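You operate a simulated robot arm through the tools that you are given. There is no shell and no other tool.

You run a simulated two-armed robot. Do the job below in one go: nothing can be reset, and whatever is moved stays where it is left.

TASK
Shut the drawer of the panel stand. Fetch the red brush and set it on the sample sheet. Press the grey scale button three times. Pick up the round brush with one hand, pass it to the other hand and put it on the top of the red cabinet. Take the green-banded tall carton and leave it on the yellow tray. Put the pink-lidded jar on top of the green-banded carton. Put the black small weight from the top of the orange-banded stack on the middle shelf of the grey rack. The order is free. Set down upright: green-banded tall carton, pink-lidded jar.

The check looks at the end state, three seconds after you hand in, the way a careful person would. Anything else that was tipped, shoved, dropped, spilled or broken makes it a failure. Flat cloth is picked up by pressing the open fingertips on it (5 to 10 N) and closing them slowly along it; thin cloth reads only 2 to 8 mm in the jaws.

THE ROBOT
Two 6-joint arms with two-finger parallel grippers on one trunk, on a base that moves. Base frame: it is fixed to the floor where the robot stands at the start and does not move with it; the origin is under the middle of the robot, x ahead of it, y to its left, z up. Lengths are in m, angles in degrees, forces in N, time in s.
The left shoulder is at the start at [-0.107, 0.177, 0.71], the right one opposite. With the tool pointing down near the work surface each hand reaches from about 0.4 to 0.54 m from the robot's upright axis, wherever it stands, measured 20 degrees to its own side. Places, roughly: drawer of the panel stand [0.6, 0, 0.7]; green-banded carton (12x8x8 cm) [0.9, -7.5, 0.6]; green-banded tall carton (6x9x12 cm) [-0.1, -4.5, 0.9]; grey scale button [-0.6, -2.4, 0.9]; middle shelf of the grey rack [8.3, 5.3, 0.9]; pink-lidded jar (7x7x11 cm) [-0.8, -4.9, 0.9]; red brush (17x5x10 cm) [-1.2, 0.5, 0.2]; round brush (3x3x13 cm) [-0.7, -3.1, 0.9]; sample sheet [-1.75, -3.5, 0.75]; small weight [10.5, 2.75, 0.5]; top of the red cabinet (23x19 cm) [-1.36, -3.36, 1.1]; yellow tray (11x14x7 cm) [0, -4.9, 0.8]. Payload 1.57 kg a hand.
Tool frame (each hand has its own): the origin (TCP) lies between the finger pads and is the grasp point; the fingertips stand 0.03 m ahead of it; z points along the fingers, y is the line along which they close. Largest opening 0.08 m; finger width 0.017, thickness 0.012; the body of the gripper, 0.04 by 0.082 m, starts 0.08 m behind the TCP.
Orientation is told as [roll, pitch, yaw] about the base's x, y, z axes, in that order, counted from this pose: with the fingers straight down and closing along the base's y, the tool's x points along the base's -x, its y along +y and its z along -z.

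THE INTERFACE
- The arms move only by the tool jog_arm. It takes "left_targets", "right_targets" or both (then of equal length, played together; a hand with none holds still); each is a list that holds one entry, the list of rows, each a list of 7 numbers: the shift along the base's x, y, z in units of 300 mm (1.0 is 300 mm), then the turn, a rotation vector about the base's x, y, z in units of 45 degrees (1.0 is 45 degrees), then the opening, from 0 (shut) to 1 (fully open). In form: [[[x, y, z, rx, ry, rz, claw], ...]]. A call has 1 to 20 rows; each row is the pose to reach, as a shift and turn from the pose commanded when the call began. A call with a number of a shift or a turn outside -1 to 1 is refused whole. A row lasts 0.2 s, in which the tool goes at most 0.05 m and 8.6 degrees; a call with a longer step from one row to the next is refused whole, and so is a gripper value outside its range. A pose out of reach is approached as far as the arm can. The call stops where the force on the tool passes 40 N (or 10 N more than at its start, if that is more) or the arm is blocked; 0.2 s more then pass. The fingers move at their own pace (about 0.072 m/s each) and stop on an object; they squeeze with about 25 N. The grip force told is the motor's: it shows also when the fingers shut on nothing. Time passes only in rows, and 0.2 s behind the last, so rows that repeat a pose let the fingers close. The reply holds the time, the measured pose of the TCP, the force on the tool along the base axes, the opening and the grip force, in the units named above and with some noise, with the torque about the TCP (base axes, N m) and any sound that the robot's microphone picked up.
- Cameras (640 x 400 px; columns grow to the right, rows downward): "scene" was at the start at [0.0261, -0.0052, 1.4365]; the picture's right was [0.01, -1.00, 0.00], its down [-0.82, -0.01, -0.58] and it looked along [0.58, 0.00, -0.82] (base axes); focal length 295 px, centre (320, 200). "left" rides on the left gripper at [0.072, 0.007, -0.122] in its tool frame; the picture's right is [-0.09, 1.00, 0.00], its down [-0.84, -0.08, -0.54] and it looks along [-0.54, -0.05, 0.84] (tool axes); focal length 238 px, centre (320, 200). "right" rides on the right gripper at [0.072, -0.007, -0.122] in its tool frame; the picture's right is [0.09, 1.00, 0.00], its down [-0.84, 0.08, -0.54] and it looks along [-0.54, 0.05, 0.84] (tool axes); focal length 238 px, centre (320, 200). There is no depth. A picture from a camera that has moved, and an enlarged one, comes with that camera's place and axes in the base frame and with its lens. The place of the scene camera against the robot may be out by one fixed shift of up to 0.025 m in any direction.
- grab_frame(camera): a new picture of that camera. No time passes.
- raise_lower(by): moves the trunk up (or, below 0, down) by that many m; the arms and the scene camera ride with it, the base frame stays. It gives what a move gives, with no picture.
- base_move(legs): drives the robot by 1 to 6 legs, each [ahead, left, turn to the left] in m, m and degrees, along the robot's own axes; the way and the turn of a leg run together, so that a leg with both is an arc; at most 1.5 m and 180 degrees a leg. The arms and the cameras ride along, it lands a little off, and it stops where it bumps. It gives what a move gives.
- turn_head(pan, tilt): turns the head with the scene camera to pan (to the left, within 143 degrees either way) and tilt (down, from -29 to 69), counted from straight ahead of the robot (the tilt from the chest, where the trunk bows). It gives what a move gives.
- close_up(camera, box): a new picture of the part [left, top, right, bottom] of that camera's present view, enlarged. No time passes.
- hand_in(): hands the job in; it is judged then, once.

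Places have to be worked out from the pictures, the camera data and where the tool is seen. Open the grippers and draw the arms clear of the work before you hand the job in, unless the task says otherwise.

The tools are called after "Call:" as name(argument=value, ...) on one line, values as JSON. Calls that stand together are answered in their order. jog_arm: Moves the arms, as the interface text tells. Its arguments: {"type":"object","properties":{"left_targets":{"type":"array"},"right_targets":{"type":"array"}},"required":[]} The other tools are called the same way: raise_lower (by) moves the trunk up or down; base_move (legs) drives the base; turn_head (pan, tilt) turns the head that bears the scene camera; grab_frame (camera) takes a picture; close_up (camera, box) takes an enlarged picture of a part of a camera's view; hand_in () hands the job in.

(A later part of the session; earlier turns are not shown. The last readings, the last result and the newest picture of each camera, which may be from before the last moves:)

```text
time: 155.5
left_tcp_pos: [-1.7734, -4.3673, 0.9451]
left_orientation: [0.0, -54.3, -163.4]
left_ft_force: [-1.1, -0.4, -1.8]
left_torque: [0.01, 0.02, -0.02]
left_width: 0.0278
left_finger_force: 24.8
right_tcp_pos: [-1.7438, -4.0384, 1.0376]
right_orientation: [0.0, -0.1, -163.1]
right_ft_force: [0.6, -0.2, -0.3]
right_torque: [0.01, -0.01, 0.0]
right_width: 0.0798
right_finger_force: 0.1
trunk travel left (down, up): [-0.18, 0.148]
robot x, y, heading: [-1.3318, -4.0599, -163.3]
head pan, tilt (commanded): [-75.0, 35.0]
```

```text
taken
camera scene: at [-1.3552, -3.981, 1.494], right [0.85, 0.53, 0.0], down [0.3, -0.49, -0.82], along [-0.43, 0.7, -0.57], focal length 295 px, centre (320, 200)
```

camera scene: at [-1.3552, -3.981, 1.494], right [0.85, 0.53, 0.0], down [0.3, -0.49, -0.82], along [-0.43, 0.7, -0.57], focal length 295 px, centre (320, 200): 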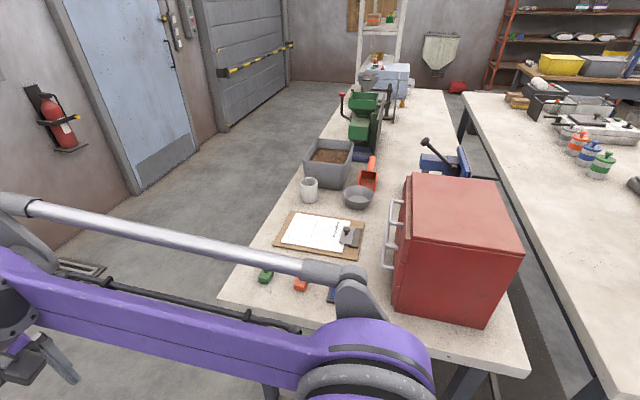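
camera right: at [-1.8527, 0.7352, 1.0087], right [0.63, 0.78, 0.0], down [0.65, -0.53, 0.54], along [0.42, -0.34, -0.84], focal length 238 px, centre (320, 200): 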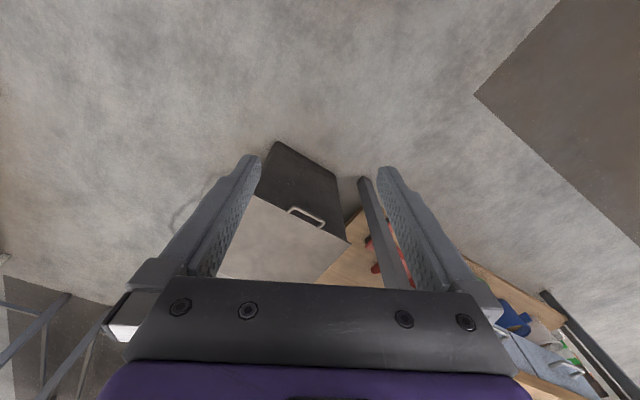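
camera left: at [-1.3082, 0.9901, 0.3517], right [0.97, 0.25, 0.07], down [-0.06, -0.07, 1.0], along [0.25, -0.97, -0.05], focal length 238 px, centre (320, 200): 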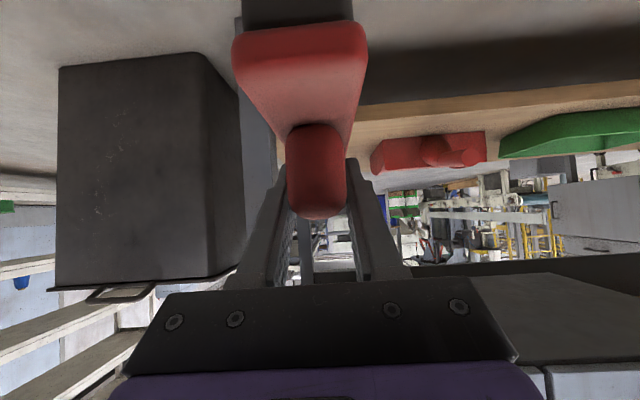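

The red cabinet and a clipboard with a white sheet are in view on table 2's end. I zoom in on that area, since the listed sheet position falls near the stamps partly hidden by my arm.

Call:
close_up(camera="scene", box=[220, 180, 420, 305])

Call:
grab_frame(camera="right")

```text
3.20 times, centred on (320, 242) of scene
camera zoom: at [-1.3552, -3.981, 1.494], right [0.85, 0.53, 0.0], down [0.3, -0.49, -0.82], along [-0.43, 0.7, -0.57], focal length 943 px, centre (320, 64)
```

zoom: 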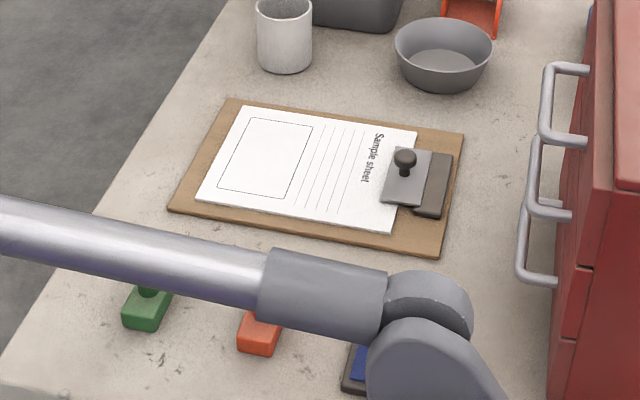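

```text
taken
camera right: at [-1.6768, -4.0102, 1.159], right [0.38, -0.93, 0.0], down [-0.78, -0.32, 0.54], along [-0.5, -0.2, -0.84], focal length 238 px, centre (320, 200)
```

right: 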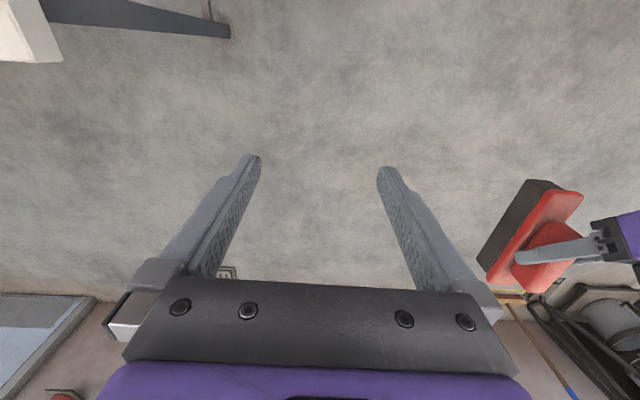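

The clipboard is labelled "Sample sheet"; its paper centre is near (-1.80, -3.28), long side across the table. I go round to the wall side of table 2 so that the brush will lie along the sheet's long side.

Call:
base_move(legs=[[0.85, 0, 0], [0, 0, -90], [0, 0, -89.5], [-0.1, 0.7, 0]])

Call:
turn_head(pan=10, tilt=45)

Call:
grab_frame(camera="scene")

```text
time: 173.8
left_tcp_pos: [-1.9909, -3.3596, 0.9442]
left_orientation: [0.0, -54.4, 16.1]
left_ft_force: [0.0, 0.4, -2.4]
left_torque: [-0.01, 0.01, -0.02]
left_width: 0.0276
left_finger_force: 24.9
right_tcp_pos: [-2.0229, -3.6882, 1.0385]
right_orientation: [0.0, 0.1, 16.2]
right_ft_force: [-0.7, -0.2, 0.1]
right_torque: [-0.01, 0.01, -0.01]
right_width: 0.0798
right_finger_force: 0.0
trunk travel left (down, up): [-0.18, 0.148]
robot x, y, heading: [-2.4409, -3.6614, 16.1]
head pan, tilt (commanded): [-75.0, 35.0]
```

```text
time: 175.4
left_tcp_pos: [-1.9905, -3.3591, 0.9454]
left_orientation: [0.0, -54.5, 16.1]
left_ft_force: [0.1, 0.2, -1.8]
left_torque: [0.01, -0.01, 0.02]
left_width: 0.0279
left_finger_force: 24.5
right_tcp_pos: [-2.0241, -3.6902, 1.0383]
right_orientation: [0.0, -0.1, 16.2]
right_ft_force: [0.4, 1.1, 0.5]
right_torque: [0.01, 0.01, 0.03]
right_width: 0.0801
right_finger_force: 0.2
trunk travel left (down, up): [-0.18, 0.148]
robot x, y, heading: [-2.4378, -3.6593, 16.4]
head pan, tilt (commanded): [10.0, 45.0]
```

```text
taken
camera scene: at [-2.4127, -3.6411, 1.4792], right [0.44, -0.9, 0.0], down [-0.63, -0.31, -0.71], along [0.63, 0.31, -0.71], focal length 295 px, centre (320, 200)
```

scene: 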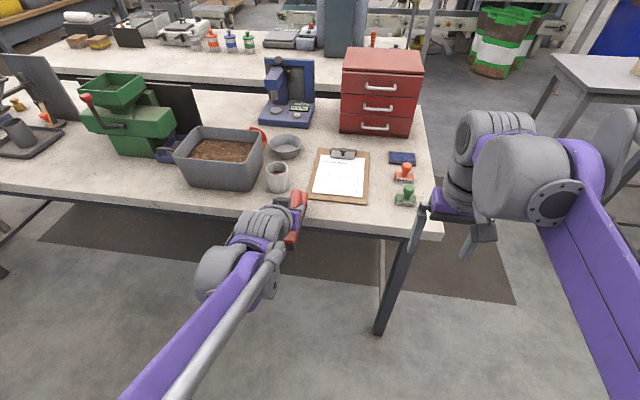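

From this side the sheet lies just beyond the brush. The two views disagree on table height, so I take close-ups from scene and wrist cameras to triangulate the sheet properly.

Call:
close_up(camera="scene", box=[260, 120, 460, 245])

Call:
grab_frame(camera="left")

Call:
grab_frame(camera="right")

```text
3.20 times, centred on (360, 182) of scene
camera zoom: at [-2.4127, -3.6411, 1.4792], right [0.44, -0.9, 0.0], down [-0.63, -0.31, -0.71], along [0.63, 0.31, -0.71], focal length 943 px, centre (192, 256)
```

zoom: 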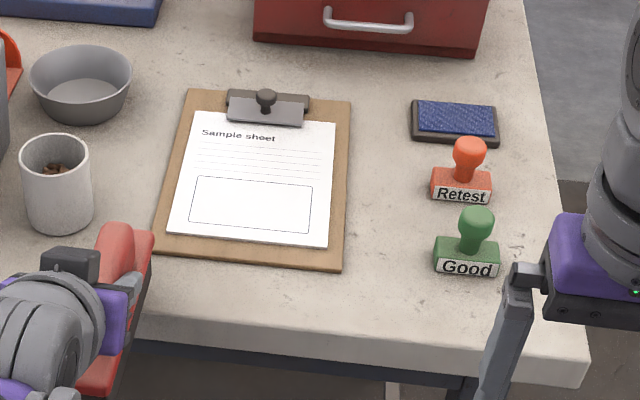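

```text
taken
camera left: at [-2.129, -3.3907, 0.9581], right [-0.22, 0.97, 0.07], down [0.07, -0.06, 1.0], along [0.97, 0.23, -0.05], focal length 238 px, centre (320, 200)
```

left: 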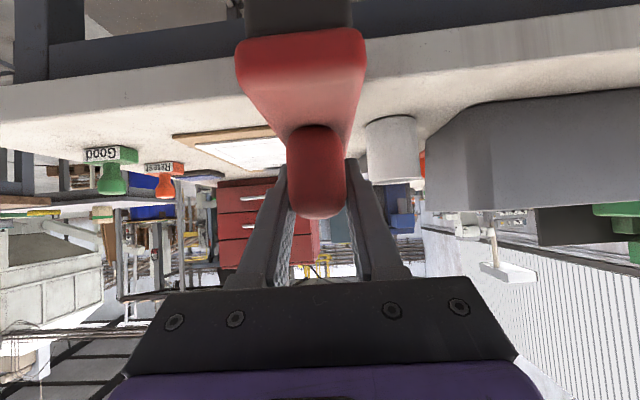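

```text
taken
camera right: at [-2.0911, -3.716, 1.159], right [-0.37, 0.93, 0.0], down [0.78, 0.31, 0.54], along [0.5, 0.2, -0.84], focal length 238 px, centre (320, 200)
```

right: 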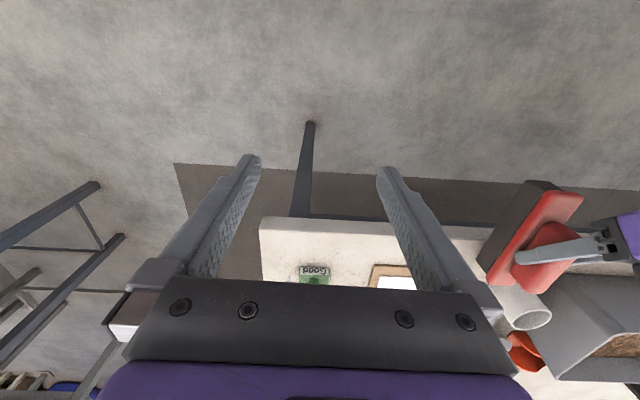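

Three ray pairs give the clipboard surface at z≈0.853 and the sheet centre near (-1.73, -3.38); the brush bottom is now about at that height, so I lift the hand first, then sidestep right 9 cm and drive in 0.2 m.

Call:
jog_arm(left_targets=[[[0, 0, 0.13, 0, 0, 0, 0], [0, 0, 0.26, 0, 0, 0, 0], [0, 0, 0.37, 0, 0, 0, 0]]], right_targets=[[[0, 0, 0.1, 0, 0, 0, 1], [0, 0, 0.2, 0, 0, 0, 1], [0, 0, 0.3, 0, 0, 0, 1]]])

Call:
base_move(legs=[[0, -0.09, 1.2], [0.2, 0, 0]])

Call:
turn_head(pan=10, tilt=58)

Call:
grab_frame(camera="scene")

Call:
grab_frame(camera="left")

Call:
grab_frame(camera="right")

```text
time: 176.2
left_tcp_pos: [-1.9913, -3.3595, 1.0565]
left_orientation: [-0.1, -54.3, 16.0]
left_ft_force: [-0.9, -0.6, -1.8]
left_torque: [-0.02, 0.0, -0.04]
left_width: 0.0277
left_finger_force: 24.7
right_tcp_pos: [-2.0233, -3.6886, 1.1275]
right_orientation: [0.0, 0.1, 16.2]
right_ft_force: [-0.6, -0.6, -0.9]
right_torque: [0.01, -0.02, 0.0]
right_width: 0.0803
right_finger_force: 0.1
trunk travel left (down, up): [-0.18, 0.148]
robot x, y, heading: [-2.439, -3.6574, 16.5]
head pan, tilt (commanded): [10.0, 45.0]
```

```text
time: 178.9
left_tcp_pos: [-1.779, -3.3769, 1.0566]
left_orientation: [0.0, -54.4, 17.3]
left_ft_force: [0.7, 0.1, -1.8]
left_torque: [-0.01, 0.01, -0.01]
left_width: 0.0275
left_finger_force: 25.1
right_tcp_pos: [-1.8061, -3.7077, 1.1266]
right_orientation: [0.0, 0.0, 17.4]
right_ft_force: [0.1, 0.0, -0.9]
right_torque: [0.03, 0.05, 0.01]
right_width: 0.0799
right_finger_force: 0.0
trunk travel left (down, up): [-0.18, 0.148]
robot x, y, heading: [-2.2202, -3.6871, 17.6]
head pan, tilt (commanded): [10.0, 45.0]
```

```text
time: 179.6
left_tcp_pos: [-1.7793, -3.377, 1.0566]
left_orientation: [0.0, -54.4, 17.3]
left_ft_force: [-0.7, 1.0, -1.2]
left_torque: [0.0, 0.01, -0.01]
left_width: 0.0279
left_finger_force: 25.0
right_tcp_pos: [-1.8066, -3.707, 1.1272]
right_orientation: [0.1, 0.0, 17.5]
right_ft_force: [-0.8, -0.6, 0.2]
right_torque: [0.0, -0.04, -0.02]
right_width: 0.0798
right_finger_force: 0.1
trunk travel left (down, up): [-0.18, 0.148]
robot x, y, heading: [-2.22, -3.6861, 17.4]
head pan, tilt (commanded): [10.0, 58.0]
```

```text
taken
camera scene: at [-2.2074, -3.6731, 1.4621], right [0.46, -0.89, 0.0], down [-0.75, -0.39, -0.53], along [0.47, 0.24, -0.85], focal length 295 px, centre (320, 200)
```

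scene: 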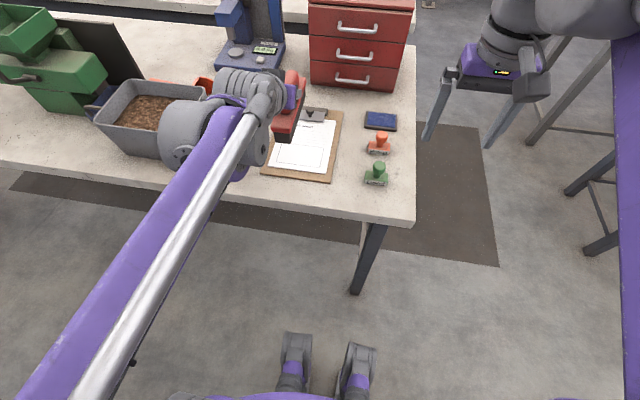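

```text
taken
camera left: at [-1.917, -3.4113, 1.0693], right [-0.25, 0.97, 0.07], down [0.07, -0.06, 1.0], along [0.97, 0.25, -0.05], focal length 238 px, centre (320, 200)
```

left: 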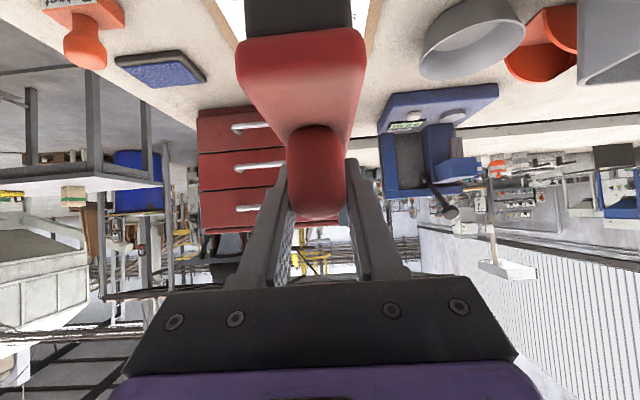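

```text
taken
camera right: at [-1.8732, -3.7356, 1.2489], right [-0.39, 0.92, 0.0], down [0.78, 0.32, 0.54], along [0.5, 0.21, -0.84], focal length 238 px, centre (320, 200)
```

right: 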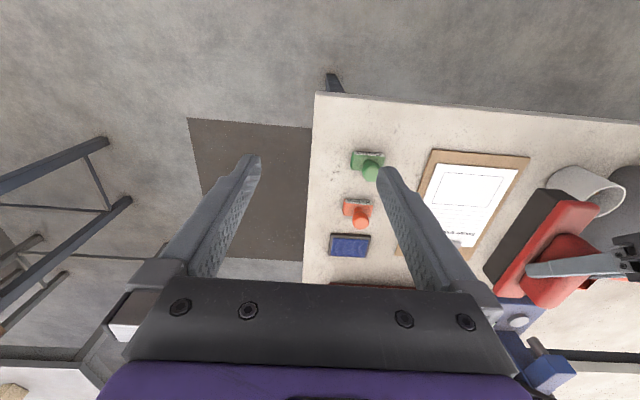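

The right wrist camera confirms the sheet's near edge at (-1.796, -3.472) to (-1.843, -3.335). I move the brush over the sheet centre and down to about 15 mm above it.

Call:
jog_arm(left_targets=[[[0.06, -0.003, -0.1, 0, 0, 0, 0], [0.123, -0.007, -0.2, 0, 0, 0, 0], [0.123, -0.007, -0.3, 0, 0, 0, 0], [0.123, -0.007, -0.3, 0, 0, 0, 0]]])

Call:
close_up(camera="right", box=[400, 120, 640, 270])

Call:
close_up(camera="scene", box=[220, 60, 420, 185])

```text
time: 180.6
left_tcp_pos: [-1.7415, -3.3794, 0.9656]
left_orientation: [-0.1, -54.3, 17.2]
left_ft_force: [0.0, 0.5, -2.8]
left_torque: [-0.02, -0.01, 0.0]
left_width: 0.0278
left_finger_force: 25.1
right_tcp_pos: [-1.8053, -3.7075, 1.1267]
right_orientation: [0.0, 0.1, 17.4]
right_ft_force: [0.4, 0.2, -1.0]
right_torque: [0.01, 0.0, 0.03]
right_width: 0.0798
right_finger_force: 0.0
trunk travel left (down, up): [-0.18, 0.148]
robot x, y, heading: [-2.2156, -3.6869, 17.5]
head pan, tilt (commanded): [10.0, 58.0]
```

```text
2.67 times, centred on (520, 195) of right
camera zoom: at [-1.873, -3.7356, 1.2488], right [-0.39, 0.92, 0.0], down [0.78, 0.32, 0.54], along [0.5, 0.21, -0.84], focal length 636 px, centre (-213, 213)
```

zoom: 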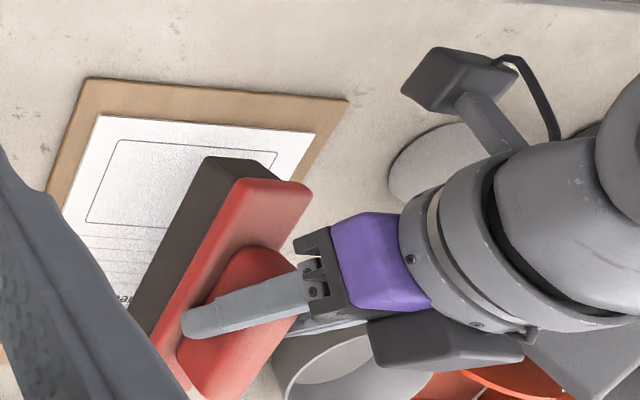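

```text
3.20 times, centred on (320, 122) of scene
camera zoom: at [-2.2073, -3.6732, 1.462], right [0.46, -0.89, 0.0], down [-0.75, -0.39, -0.53], along [0.47, 0.24, -0.85], focal length 943 px, centre (320, 448)
```

zoom: 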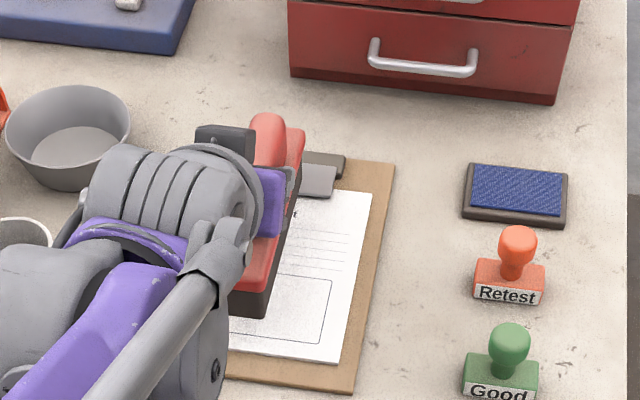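

The wrist view shows the brush about 15 mm left of the sheet's middle line and its far end close to the clip. I shift it 19 mm back and 14 mm right, then lower slowly.

Call:
jog_arm(left_targets=[[[-0.023, -0.033, 0, 0, 0, 0, 0], [-0.046, -0.065, 0, 0, 0, 0, 0], [-0.046, -0.065, -0.02, 0, 0, 0, 0], [-0.046, -0.065, -0.035, 0, 0, 0, 0], [-0.046, -0.065, -0.045, 0, 0, 0, 0]]])

Call:
close_up(camera="right", box=[400, 120, 640, 270])

Call:
close_up(camera="scene", box=[220, 60, 420, 185])

```text
time: 181.8
left_tcp_pos: [-1.7563, -3.3993, 0.9526]
left_orientation: [0.0, -54.4, 17.2]
left_ft_force: [0.0, -0.5, -2.0]
left_torque: [-0.01, 0.01, -0.01]
left_width: 0.0278
left_finger_force: 24.9
right_tcp_pos: [-1.8057, -3.7074, 1.1269]
right_orientation: [0.0, -0.1, 17.5]
right_ft_force: [1.3, 0.0, -0.4]
right_torque: [-0.01, -0.02, -0.01]
right_width: 0.0801
right_finger_force: 0.1
trunk travel left (down, up): [-0.18, 0.148]
robot x, y, heading: [-2.2218, -3.6868, 17.5]
head pan, tilt (commanded): [10.0, 58.0]
```

```text
2.67 times, centred on (520, 195) of right
camera zoom: at [-1.8729, -3.7355, 1.2488], right [-0.39, 0.92, 0.0], down [0.78, 0.32, 0.54], along [0.5, 0.21, -0.84], focal length 636 px, centre (-213, 213)
```

zoom: 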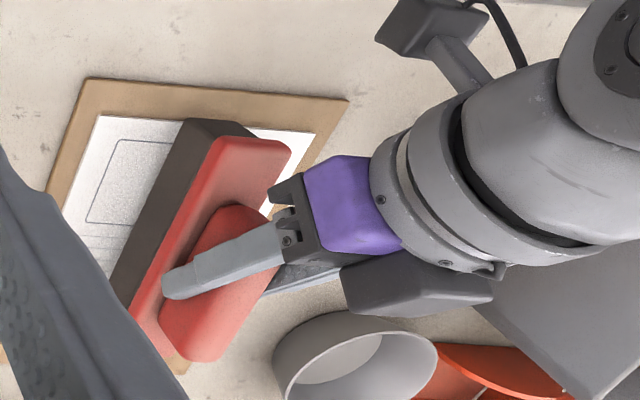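

```text
3.20 times, centred on (320, 122) of scene
camera zoom: at [-2.2072, -3.6731, 1.462], right [0.46, -0.89, 0.0], down [-0.75, -0.39, -0.53], along [0.47, 0.24, -0.85], focal length 943 px, centre (320, 448)
```

zoom: 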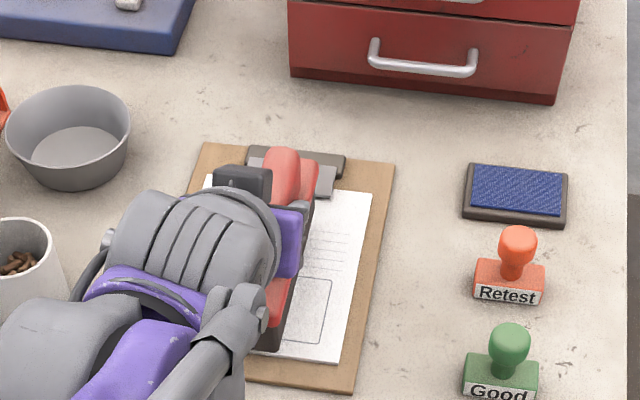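

The brush now lies over the sheet, its near end at the sheet's near edge and the far end clear of the clip. I lower in 2 mm steps and watch the force.

Call:
jog_arm(left_targets=[[[0, 0, -0.007, 0, 0, 0, 0], [0, 0, -0.013, 0, 0, 0, 0], [0, 0, -0.02, 0, 0, 0, 0]]])

```text
time: 182.6
left_tcp_pos: [-1.7558, -3.3986, 0.9469]
left_orientation: [0.1, -54.3, 17.4]
left_ft_force: [0.6, -0.3, -1.6]
left_torque: [-0.03, 0.03, -0.01]
left_width: 0.028
left_finger_force: 24.9
right_tcp_pos: [-1.8069, -3.7075, 1.1278]
right_orientation: [0.0, -0.1, 17.4]
right_ft_force: [-0.2, 0.1, -1.1]
right_torque: [0.0, -0.02, -0.03]
right_width: 0.08
right_finger_force: 0.1
trunk travel left (down, up): [-0.18, 0.148]
robot x, y, heading: [-2.2216, -3.6878, 17.4]
head pan, tilt (commanded): [10.0, 58.0]
```

No contact yet; I keep lowering in 2 mm steps.

Call:
jog_arm(left_targets=[[[0, 0, -0.007, 0, 0, 0, 0], [0, 0, -0.013, 0, 0, 0, 0], [0, 0, -0.02, 0, 0, 0, 0]]])

Call:
close_up(camera="right", box=[400, 120, 640, 270])

```text
time: 183.4
left_tcp_pos: [-1.7564, -3.3995, 0.9403]
left_orientation: [-0.1, -54.3, 17.2]
left_ft_force: [-0.1, 0.7, -1.5]
left_torque: [0.0, 0.0, -0.01]
left_width: 0.0278
left_finger_force: 24.8
right_tcp_pos: [-1.8069, -3.7074, 1.1265]
right_orientation: [0.0, 0.0, 17.4]
right_ft_force: [-0.5, -1.0, -0.5]
right_torque: [0.01, 0.01, -0.01]
right_width: 0.08
right_finger_force: 0.0
trunk travel left (down, up): [-0.18, 0.148]
robot x, y, heading: [-2.2181, -3.6864, 17.5]
head pan, tilt (commanded): [10.0, 58.0]
```

```text
2.67 times, centred on (520, 195) of right
camera zoom: at [-1.873, -3.7355, 1.2488], right [-0.39, 0.92, 0.0], down [0.78, 0.32, 0.54], along [0.5, 0.21, -0.84], focal length 636 px, centre (-213, 213)
```

zoom: 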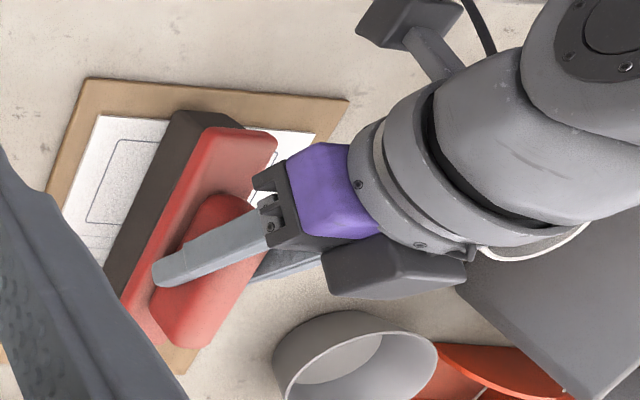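

Still no contact force; the near end sits at the sheet edge. I continue lowering.

Call:
jog_arm(left_targets=[[[0, 0, -0.007, 0, 0, 0, 0], [0, 0, -0.013, 0, 0, 0, 0], [0, 0, -0.02, 0, 0, 0, 0]]])

Call:
close_up(camera="scene", box=[220, 60, 420, 185])

```text
time: 184.2
left_tcp_pos: [-1.7569, -3.3997, 0.9352]
left_orientation: [-0.1, -54.5, 17.4]
left_ft_force: [1.0, 1.9, 18.8]
left_torque: [0.02, 0.13, -0.02]
left_width: 0.0277
left_finger_force: 25.0
right_tcp_pos: [-1.8067, -3.7069, 1.1289]
right_orientation: [0.0, -0.1, 17.3]
right_ft_force: [0.0, 0.4, 0.2]
right_torque: [0.0, -0.01, 0.02]
right_width: 0.0798
right_finger_force: 0.0
trunk travel left (down, up): [-0.18, 0.148]
robot x, y, heading: [-2.2258, -3.6891, 17.4]
head pan, tilt (commanded): [10.0, 58.0]
```

```text
3.20 times, centred on (320, 122) of scene
camera zoom: at [-2.2087, -3.6739, 1.4622], right [0.46, -0.89, 0.0], down [-0.75, -0.39, -0.53], along [0.47, 0.24, -0.85], focal length 943 px, centre (320, 448)
```

zoom: 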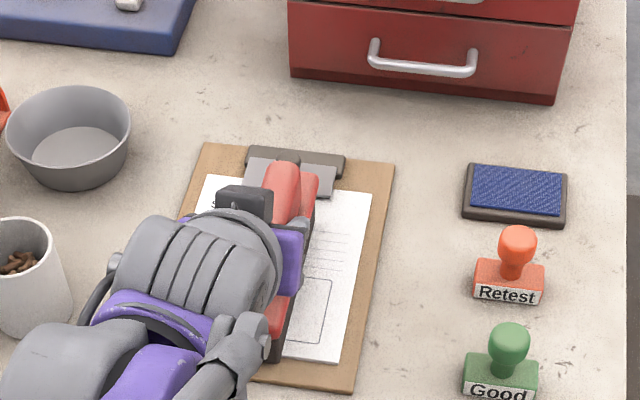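

Contact: 19 N upward at TCP z 0.935. I ease off 1 mm, open the fingers and lift straight up.

Call:
jog_arm(left_targets=[[[0, 0, 0.004, 0, 0, 0, 0], [0, 0, 0.004, 0, 0, 0, 0.5], [0, 0, 0.004, 0, 0, 0, 0.8], [0, 0, 0.004, 0, 0, 0, 1], [0, 0, 0.05, 0, 0, 0, 1], [0, 0, 0.12, 0, 0, 0, 1], [-0.04, -0.012, 0.25, 0, 0, 0, 1], [-0.1, -0.03, 0.36, 0, 0, 0, 1]]])

Call:
close_up(camera="scene", box=[220, 60, 420, 185])

Call:
close_up(camera="right", box=[400, 120, 640, 270])

```text
time: 186.0
left_tcp_pos: [-1.7881, -3.4083, 1.0431]
left_orientation: [0.0, -54.4, 17.4]
left_ft_force: [-0.5, -0.2, 0.2]
left_torque: [0.04, 0.01, -0.06]
left_width: 0.0799
left_finger_force: 0.1
right_tcp_pos: [-1.8064, -3.7066, 1.127]
right_orientation: [-0.1, 0.0, 17.4]
right_ft_force: [0.1, 0.4, -0.5]
right_torque: [-0.03, -0.02, -0.01]
right_width: 0.0799
right_finger_force: 0.0
trunk travel left (down, up): [-0.18, 0.148]
robot x, y, heading: [-2.2188, -3.684, 17.1]
head pan, tilt (commanded): [10.0, 58.0]
```

```text
3.20 times, centred on (320, 122) of scene
camera zoom: at [-2.2082, -3.6734, 1.4621], right [0.46, -0.89, 0.0], down [-0.75, -0.39, -0.53], along [0.47, 0.24, -0.85], focal length 943 px, centre (320, 448)
```

zoom: 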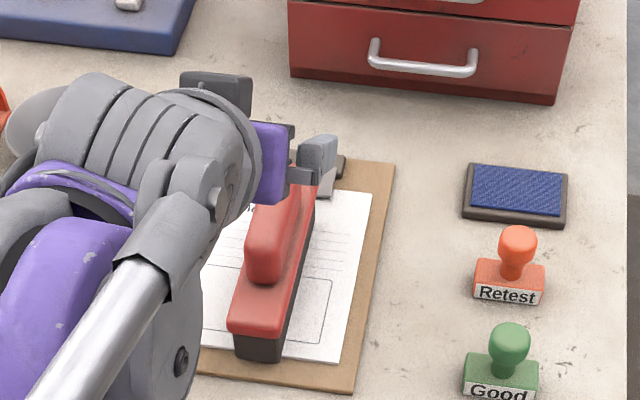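

```text
2.67 times, centred on (520, 195) of right
camera zoom: at [-1.8738, -3.7358, 1.249], right [-0.39, 0.92, 0.0], down [0.78, 0.32, 0.54], along [0.5, 0.21, -0.84], focal length 636 px, centre (-213, 213)
```

zoom: 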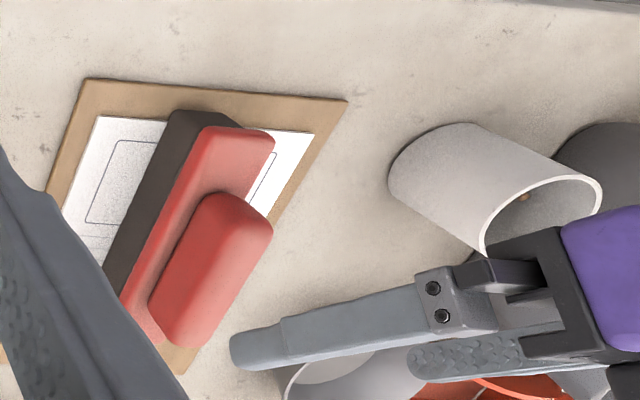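

The brush stands on the sample sheet, clear of the clip. I back away from the table and bring the left hand back to pointing straight down.

Call:
base_move(legs=[[-0.3, 0, 0]])

Call:
jog_arm(left_targets=[[[0, 0, 0, -0.0516, 0.165, 0, 1], [-0.03, -0.01, 0, -0.103, 0.33, 0, 1], [-0.06, -0.02, 0, -0.155, 0.495, 0, 1], [-0.09, -0.03, 0, -0.206, 0.66, 0, 1], [-0.12, -0.04, 0, -0.258, 0.825, 0, 1], [-0.12, -0.04, 0, -0.309, 0.988, 0, 1]]])

Call:
grab_frame(camera="scene")

```text
time: 188.1
left_tcp_pos: [-2.0711, -3.4963, 1.0425]
left_orientation: [0.0, -54.4, 17.4]
left_ft_force: [0.1, -0.4, -1.0]
left_torque: [0.02, -0.01, 0.03]
left_width: 0.08
left_finger_force: 0.1
right_tcp_pos: [-2.0913, -3.7973, 1.1275]
right_orientation: [0.0, 0.1, 17.4]
right_ft_force: [-1.0, -0.4, -0.5]
right_torque: [0.03, 0.05, 0.0]
right_width: 0.0798
right_finger_force: 0.0
trunk travel left (down, up): [-0.18, 0.148]
robot x, y, heading: [-2.5028, -3.7813, 17.5]
head pan, tilt (commanded): [10.0, 58.0]
```

```text
time: 189.5
left_tcp_pos: [-2.1064, -3.5072, 1.0418]
left_orientation: [0.1, -7.6, 17.3]
left_ft_force: [-0.8, 0.1, -0.4]
left_torque: [0.0, 0.04, 0.0]
left_width: 0.0801
left_finger_force: 0.0
right_tcp_pos: [-2.0902, -3.7958, 1.1268]
right_orientation: [0.0, 0.0, 17.4]
right_ft_force: [0.1, -0.2, 0.2]
right_torque: [0.0, 0.02, -0.01]
right_width: 0.0801
right_finger_force: 0.1
trunk travel left (down, up): [-0.18, 0.148]
robot x, y, heading: [-2.5017, -3.7795, 17.4]
head pan, tilt (commanded): [10.0, 58.0]
```

```text
taken
camera scene: at [-2.4904, -3.762, 1.462], right [0.46, -0.89, 0.0], down [-0.75, -0.39, -0.53], along [0.47, 0.24, -0.85], focal length 295 px, centre (320, 200)
```

scene: 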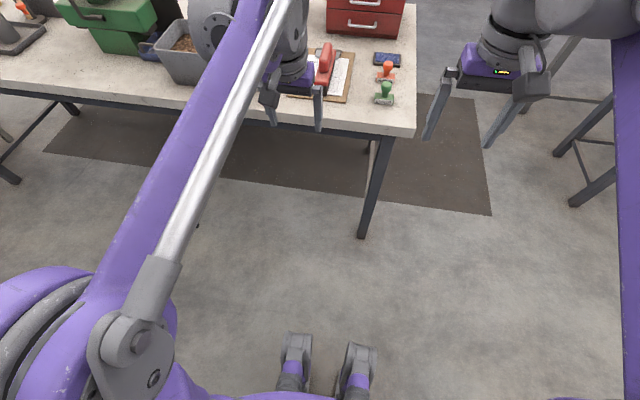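

I go back into the corridor beyond the table ends and look at table 1's end for the round brush.

Call:
jog_arm(left_targets=[[[0, 0, 0.1, -0.0505, 0.161, 0, 1], [0, 0, 0.2, -0.0505, 0.161, 0, 1]]])

Call:
base_move(legs=[[0, -0.6, 0], [1.45, 0, 0]])

Call:
turn_head(pan=60, tilt=40)

Call:
grab_frame(camera="scene")

```text
time: 190.1
left_tcp_pos: [-2.1082, -3.5089, 1.1031]
left_orientation: [0.0, -0.2, 17.4]
left_ft_force: [0.2, 0.7, 0.4]
left_torque: [-0.04, -0.02, 0.0]
left_width: 0.0797
left_finger_force: 0.0
right_tcp_pos: [-2.0914, -3.7964, 1.1274]
right_orientation: [0.0, 0.1, 17.3]
right_ft_force: [-0.7, 0.2, -0.1]
right_torque: [-0.02, -0.02, -0.01]
right_width: 0.0804
right_finger_force: 0.1
trunk travel left (down, up): [-0.18, 0.148]
robot x, y, heading: [-2.5036, -3.7798, 17.3]
head pan, tilt (commanded): [10.0, 58.0]
```

```text
time: 202.7
left_tcp_pos: [-0.5291, -3.6395, 1.1017]
left_orientation: [-0.1, -0.3, 17.4]
left_ft_force: [0.3, -0.5, 0.5]
left_torque: [-0.02, -0.01, 0.03]
left_width: 0.0799
left_finger_force: 0.1
right_tcp_pos: [-0.5129, -3.9265, 1.1277]
right_orientation: [-0.1, -0.1, 17.3]
right_ft_force: [-0.7, 0.3, 0.2]
right_torque: [0.0, 0.04, 0.0]
right_width: 0.0802
right_finger_force: 0.0
trunk travel left (down, up): [-0.18, 0.148]
robot x, y, heading: [-0.9239, -3.9114, 17.3]
head pan, tilt (commanded): [10.0, 58.0]
```

```text
time: 203.8
left_tcp_pos: [-0.5297, -3.6397, 1.1029]
left_orientation: [0.0, -0.2, 17.4]
left_ft_force: [0.3, -0.7, -0.2]
left_torque: [0.0, 0.01, 0.03]
left_width: 0.0801
left_finger_force: 0.1
right_tcp_pos: [-0.5132, -3.9257, 1.1269]
right_orientation: [0.0, 0.0, 17.4]
right_ft_force: [-0.3, 0.3, 0.9]
right_torque: [-0.01, 0.0, 0.03]
right_width: 0.0799
right_finger_force: 0.1
trunk travel left (down, up): [-0.18, 0.148]
robot x, y, heading: [-0.9242, -3.9099, 17.1]
head pan, tilt (commanded): [60.0, 40.0]
```

```text
taken
camera scene: at [-0.9565, -3.842, 1.4864], right [0.98, -0.22, 0.0], down [-0.14, -0.63, -0.77], along [0.17, 0.75, -0.64], focal length 295 px, centre (320, 200)
```

scene: 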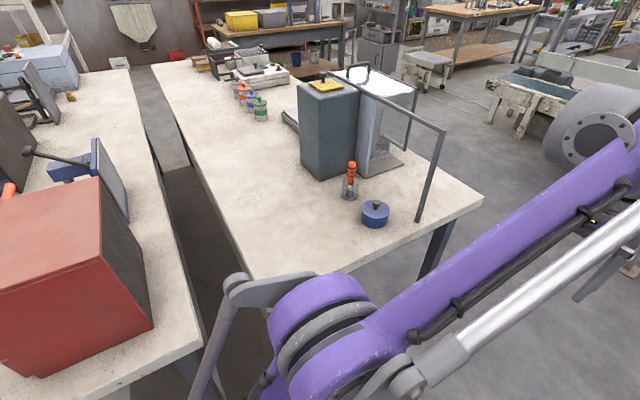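

The round brush stands beside the balance and a blue lidded pot, with a metal frame leaning near. I zoom in.

Call:
close_up(camera="scene", box=[270, 120, 470, 245])

Call:
grab_frame(camera="left")

```text
3.20 times, centred on (370, 182) of scene
camera zoom: at [-0.9565, -3.842, 1.4864], right [0.98, -0.22, 0.0], down [-0.14, -0.63, -0.77], along [0.17, 0.75, -0.64], focal length 943 px, centre (160, 256)
```

zoom: 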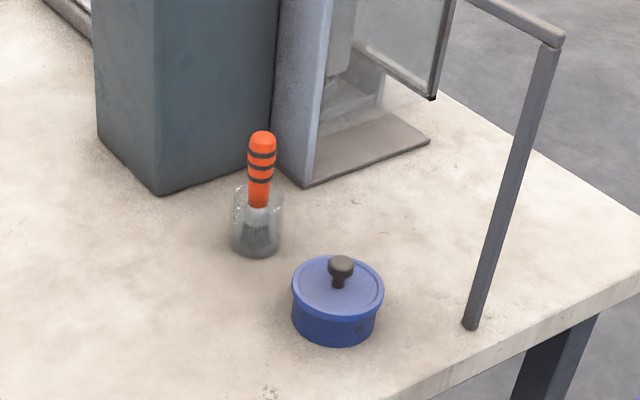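

```text
taken
camera left: at [-0.6013, -3.6536, 1.2247], right [-0.21, 0.98, 0.0], down [0.82, 0.18, 0.55], along [0.53, 0.11, -0.84], focal length 238 px, centre (320, 200)
```

left: 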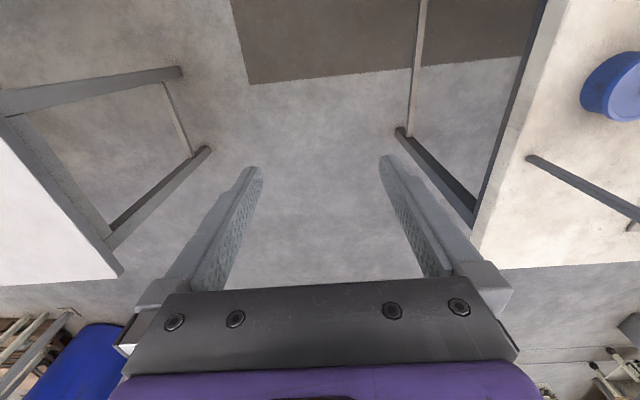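

The brush stands bristles-down in a glass, handle top about z 0.985, at (-0.683, -3.10); a thin frame post stands near (-0.516, -3.264), up to z≈1.15. I raise the trunk so that the hands clear that frame, turn to face the table ends and sidestep to the brush.

Call:
raise_lower(by=0.12)

Call:
base_move(legs=[[0, 0, 90.1], [0, -0.62, 0]])

Call:
turn_head(pan=0, tilt=50)

Call:
grab_frame(camera="scene")

Call:
grab_frame(camera="left")

```text
time: 205.3
left_tcp_pos: [-0.5295, -3.6404, 1.2226]
left_orientation: [0.0, -0.2, 17.5]
left_ft_force: [-0.5, -0.8, -0.4]
left_torque: [0.0, -0.01, 0.0]
left_width: 0.08
left_finger_force: 0.1
right_tcp_pos: [-0.5127, -3.9279, 1.2472]
right_orientation: [-0.1, 0.1, 17.4]
right_ft_force: [0.1, -0.1, 0.2]
right_torque: [-0.03, -0.03, 0.0]
right_width: 0.0798
right_finger_force: 0.1
trunk travel left (down, up): [-0.3, 0.028]
robot x, y, heading: [-0.9262, -3.9071, 17.9]
head pan, tilt (commanded): [60.0, 40.0]
```

```text
time: 215.1
left_tcp_pos: [-0.6054, -3.3217, 1.2229]
left_orientation: [0.0, -0.2, 107.9]
left_ft_force: [0.2, -0.6, 0.1]
left_torque: [0.02, 0.0, 0.0]
left_width: 0.0802
left_finger_force: 0.1
right_tcp_pos: [-0.3176, -3.3031, 1.2483]
right_orientation: [-0.1, 0.0, 107.9]
right_ft_force: [-0.4, 0.2, 0.4]
right_torque: [-0.01, 0.04, -0.01]
right_width: 0.0799
right_finger_force: 0.0
trunk travel left (down, up): [-0.3, 0.028]
robot x, y, heading: [-0.3322, -3.7194, 108.1]
head pan, tilt (commanded): [60.0, 40.0]
```

```text
time: 216.4
left_tcp_pos: [-0.6049, -3.3232, 1.2229]
left_orientation: [0.0, -0.2, 107.7]
left_ft_force: [-1.1, 0.0, 0.3]
left_torque: [-0.02, 0.0, -0.01]
left_width: 0.0798
left_finger_force: 0.1
right_tcp_pos: [-0.3184, -3.3035, 1.2473]
right_orientation: [0.0, 0.0, 107.9]
right_ft_force: [-0.1, -0.5, 0.2]
right_torque: [0.02, 0.03, 0.01]
right_width: 0.0799
right_finger_force: 0.0
trunk travel left (down, up): [-0.3, 0.028]
robot x, y, heading: [-0.3338, -3.7177, 108.0]
head pan, tilt (commanded): [0.0, 50.0]
```

```text
taken
camera scene: at [-0.3573, -3.6896, 1.5957], right [0.95, 0.31, 0.0], down [0.24, -0.73, -0.64], along [-0.2, 0.61, -0.77], focal length 295 px, centre (320, 200)
```

scene: 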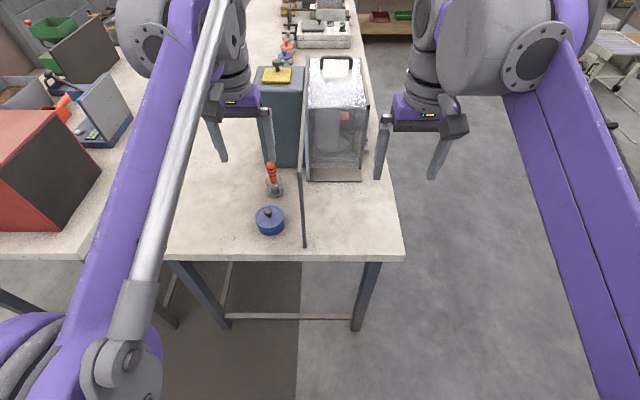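

```text
taken
camera left: at [-0.59, -3.3925, 1.3447], right [-0.98, -0.22, 0.0], down [-0.18, 0.82, 0.55], along [-0.12, 0.53, -0.84], focal length 238 px, centre (320, 200)
```

left: 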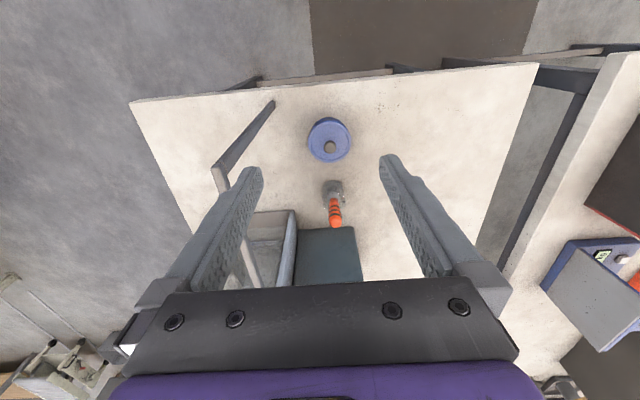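

The left wrist camera sees brush, pot and frame from above. I zoom in to fix the handle.

Call:
close_up(camera="left", box=[240, 100, 400, 200])

Call:
close_up(camera="left", box=[260, 150, 420, 250])

Call:
close_up(camera="scene", box=[200, 130, 400, 255])

```text
4.00 times, centred on (320, 150) of left
camera zoom: at [-0.59, -3.3925, 1.3447], right [-0.98, -0.22, 0.0], down [-0.18, 0.82, 0.55], along [-0.12, 0.53, -0.84], focal length 953 px, centre (320, 400)
```

zoom: 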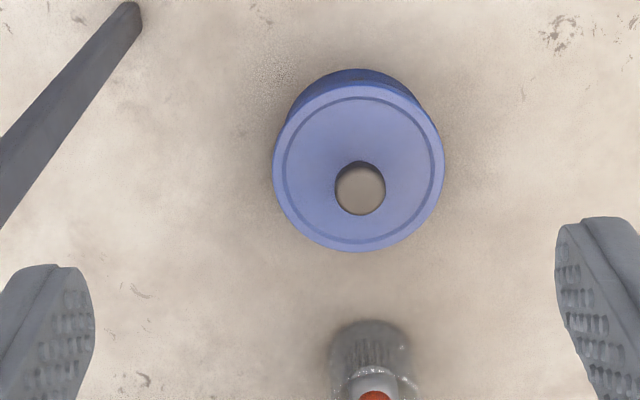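

```text
4.00 times, centred on (340, 200) of left
camera zoom: at [-0.59, -3.3925, 1.3447], right [-0.98, -0.22, 0.0], down [-0.18, 0.82, 0.55], along [-0.12, 0.53, -0.84], focal length 953 px, centre (240, 200)
```

zoom: 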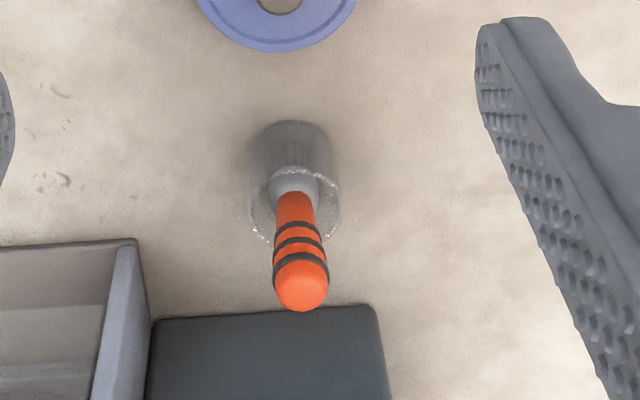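

```text
3.20 times, centred on (300, 192) of scene
camera zoom: at [-0.3573, -3.6896, 1.5957], right [0.95, 0.31, 0.0], down [0.24, -0.73, -0.64], along [-0.2, 0.61, -0.77], focal length 943 px, centre (384, 224)
```

zoom: 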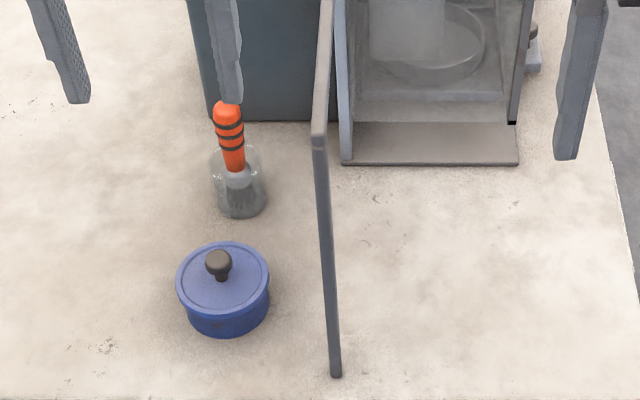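

The handle axis is at about (-0.681, -3.126) with its top near z 0.99 and the glass rim near 0.92. I drive in 0.13 m with the hands high.

Call:
base_move(legs=[[0.13, 0, 0]])

Call:
grab_frame(camera="left")

```text
time: 217.7
left_tcp_pos: [-0.6454, -3.2005, 1.2225]
left_orientation: [-0.1, -0.2, 107.9]
left_ft_force: [-0.1, -0.1, 0.7]
left_torque: [-0.02, 0.02, -0.02]
left_width: 0.08
left_finger_force: 0.1
right_tcp_pos: [-0.3582, -3.1813, 1.247]
right_orientation: [-0.1, 0.0, 107.8]
right_ft_force: [0.2, 0.0, 0.1]
right_torque: [0.01, -0.03, -0.02]
right_width: 0.08
right_finger_force: 0.0
trunk travel left (down, up): [-0.3, 0.028]
robot x, y, heading: [-0.3708, -3.5928, 107.8]
head pan, tilt (commanded): [0.0, 50.0]
```

```text
taken
camera left: at [-0.6295, -3.2703, 1.3447], right [-0.98, -0.22, 0.0], down [-0.18, 0.82, 0.55], along [-0.12, 0.53, -0.84], focal length 238 px, centre (320, 200)
```

left: 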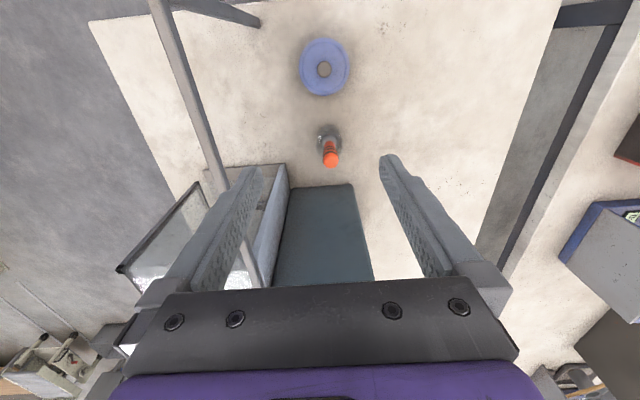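

The handle top is confirmed at (-0.681, -3.124). I bring the open left hand over it at z 1.10 and check the alignment.

Call:
jog_arm(left_targets=[[[-0.04, 0.084, -0.08, 0, 0, 0, 1], [-0.08, 0.168, -0.16, 0, 0, 0, 1], [-0.119, 0.25, -0.26, 0, 0, 0, 1], [-0.119, 0.25, -0.408, 0, 0, 0, 1], [-0.119, 0.25, -0.408, 0, 0, 0, 1]]])

Call:
grab_frame(camera="left")

Call:
grab_frame(camera="scene")

```text
time: 218.9
left_tcp_pos: [-0.6815, -3.1257, 1.0996]
left_orientation: [0.0, -0.2, 107.9]
left_ft_force: [-0.2, 0.4, -0.1]
left_torque: [0.02, -0.01, 0.01]
left_width: 0.08
left_finger_force: 0.0
right_tcp_pos: [-0.3578, -3.1803, 1.2483]
right_orientation: [0.1, 0.0, 107.8]
right_ft_force: [-0.1, -0.4, -0.2]
right_torque: [-0.01, 0.01, 0.01]
right_width: 0.0801
right_finger_force: 0.0
trunk travel left (down, up): [-0.3, 0.028]
robot x, y, heading: [-0.3749, -3.597, 107.7]
head pan, tilt (commanded): [0.0, 50.0]
```

```text
taken
camera left: at [-0.6658, -3.1948, 1.2223], right [-0.98, -0.22, 0.0], down [-0.18, 0.82, 0.55], along [-0.12, 0.53, -0.84], focal length 238 px, centre (320, 200)
```

left: 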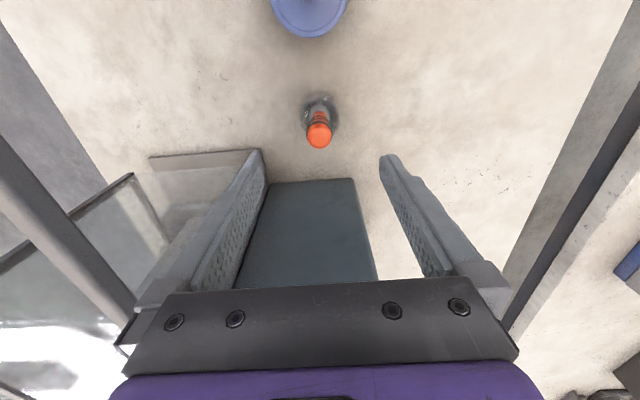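

```text
taken
camera scene: at [-0.3971, -3.5661, 1.5957], right [0.95, 0.31, 0.0], down [0.24, -0.73, -0.64], along [-0.2, 0.61, -0.77], focal length 295 px, centre (320, 200)
```

scene: 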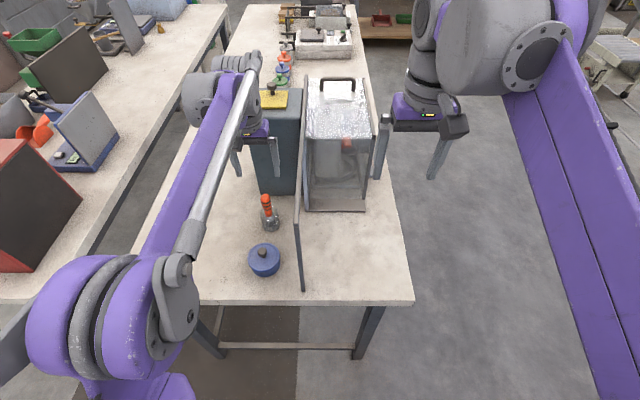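

The handle is centred between the fingers. I lower to z 0.966, keeping the tips above the glass rim, and close.

Call:
jog_arm(left_targets=[[[0, 0.013, -0.14, 0, 0, 0, 1], [0, 0.013, -0.28, 0, 0, 0, 1], [0, 0.013, -0.38, 0, 0, 0, 1], [0, 0.013, -0.445, 0, 0, 0, 1], [0, 0.013, -0.445, 0, 0, 0, 0.5], [0, 0.013, -0.445, 0, 0, 0, 0.2], [0, 0.013, -0.445, 0, 0, 0, 0], [0, 0.013, -0.445, 0, 0, 0, 0]]])

Call:
grab_frame(camera="left")

Call:
close_up(camera="scene", box=[180, 80, 380, 205])

```text
time: 220.7
left_tcp_pos: [-0.6816, -3.12, 0.9653]
left_orientation: [0.1, -0.2, 107.9]
left_ft_force: [-0.5, -0.5, -0.2]
left_torque: [0.0, -0.01, 0.01]
left_width: 0.0264
left_finger_force: 25.1
right_tcp_pos: [-0.3573, -3.18, 1.247]
right_orientation: [0.0, 0.1, 107.9]
right_ft_force: [0.5, -0.9, 0.5]
right_torque: [-0.01, 0.0, -0.01]
right_width: 0.0801
right_finger_force: 0.0
trunk travel left (down, up): [-0.3, 0.028]
robot x, y, heading: [-0.3765, -3.5943, 108.0]
head pan, tilt (commanded): [0.0, 50.0]
```

```text
taken
camera left: at [-0.6658, -3.1897, 1.0885], right [-0.98, -0.22, 0.0], down [-0.18, 0.82, 0.55], along [-0.12, 0.53, -0.84], focal length 238 px, centre (320, 200)
```

left: 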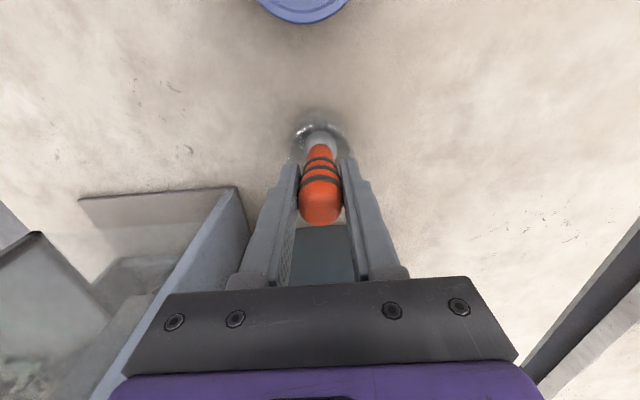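

```text
3.20 times, centred on (280, 142) of scene
camera zoom: at [-0.3971, -3.5663, 1.5957], right [0.95, 0.31, 0.0], down [0.24, -0.73, -0.64], along [-0.2, 0.61, -0.77], focal length 943 px, centre (448, 384)
```

zoom: 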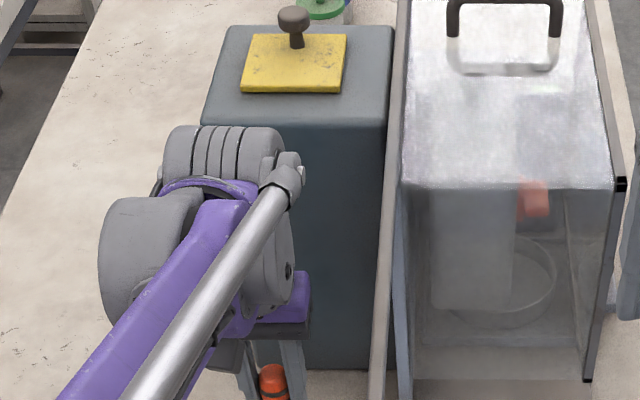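

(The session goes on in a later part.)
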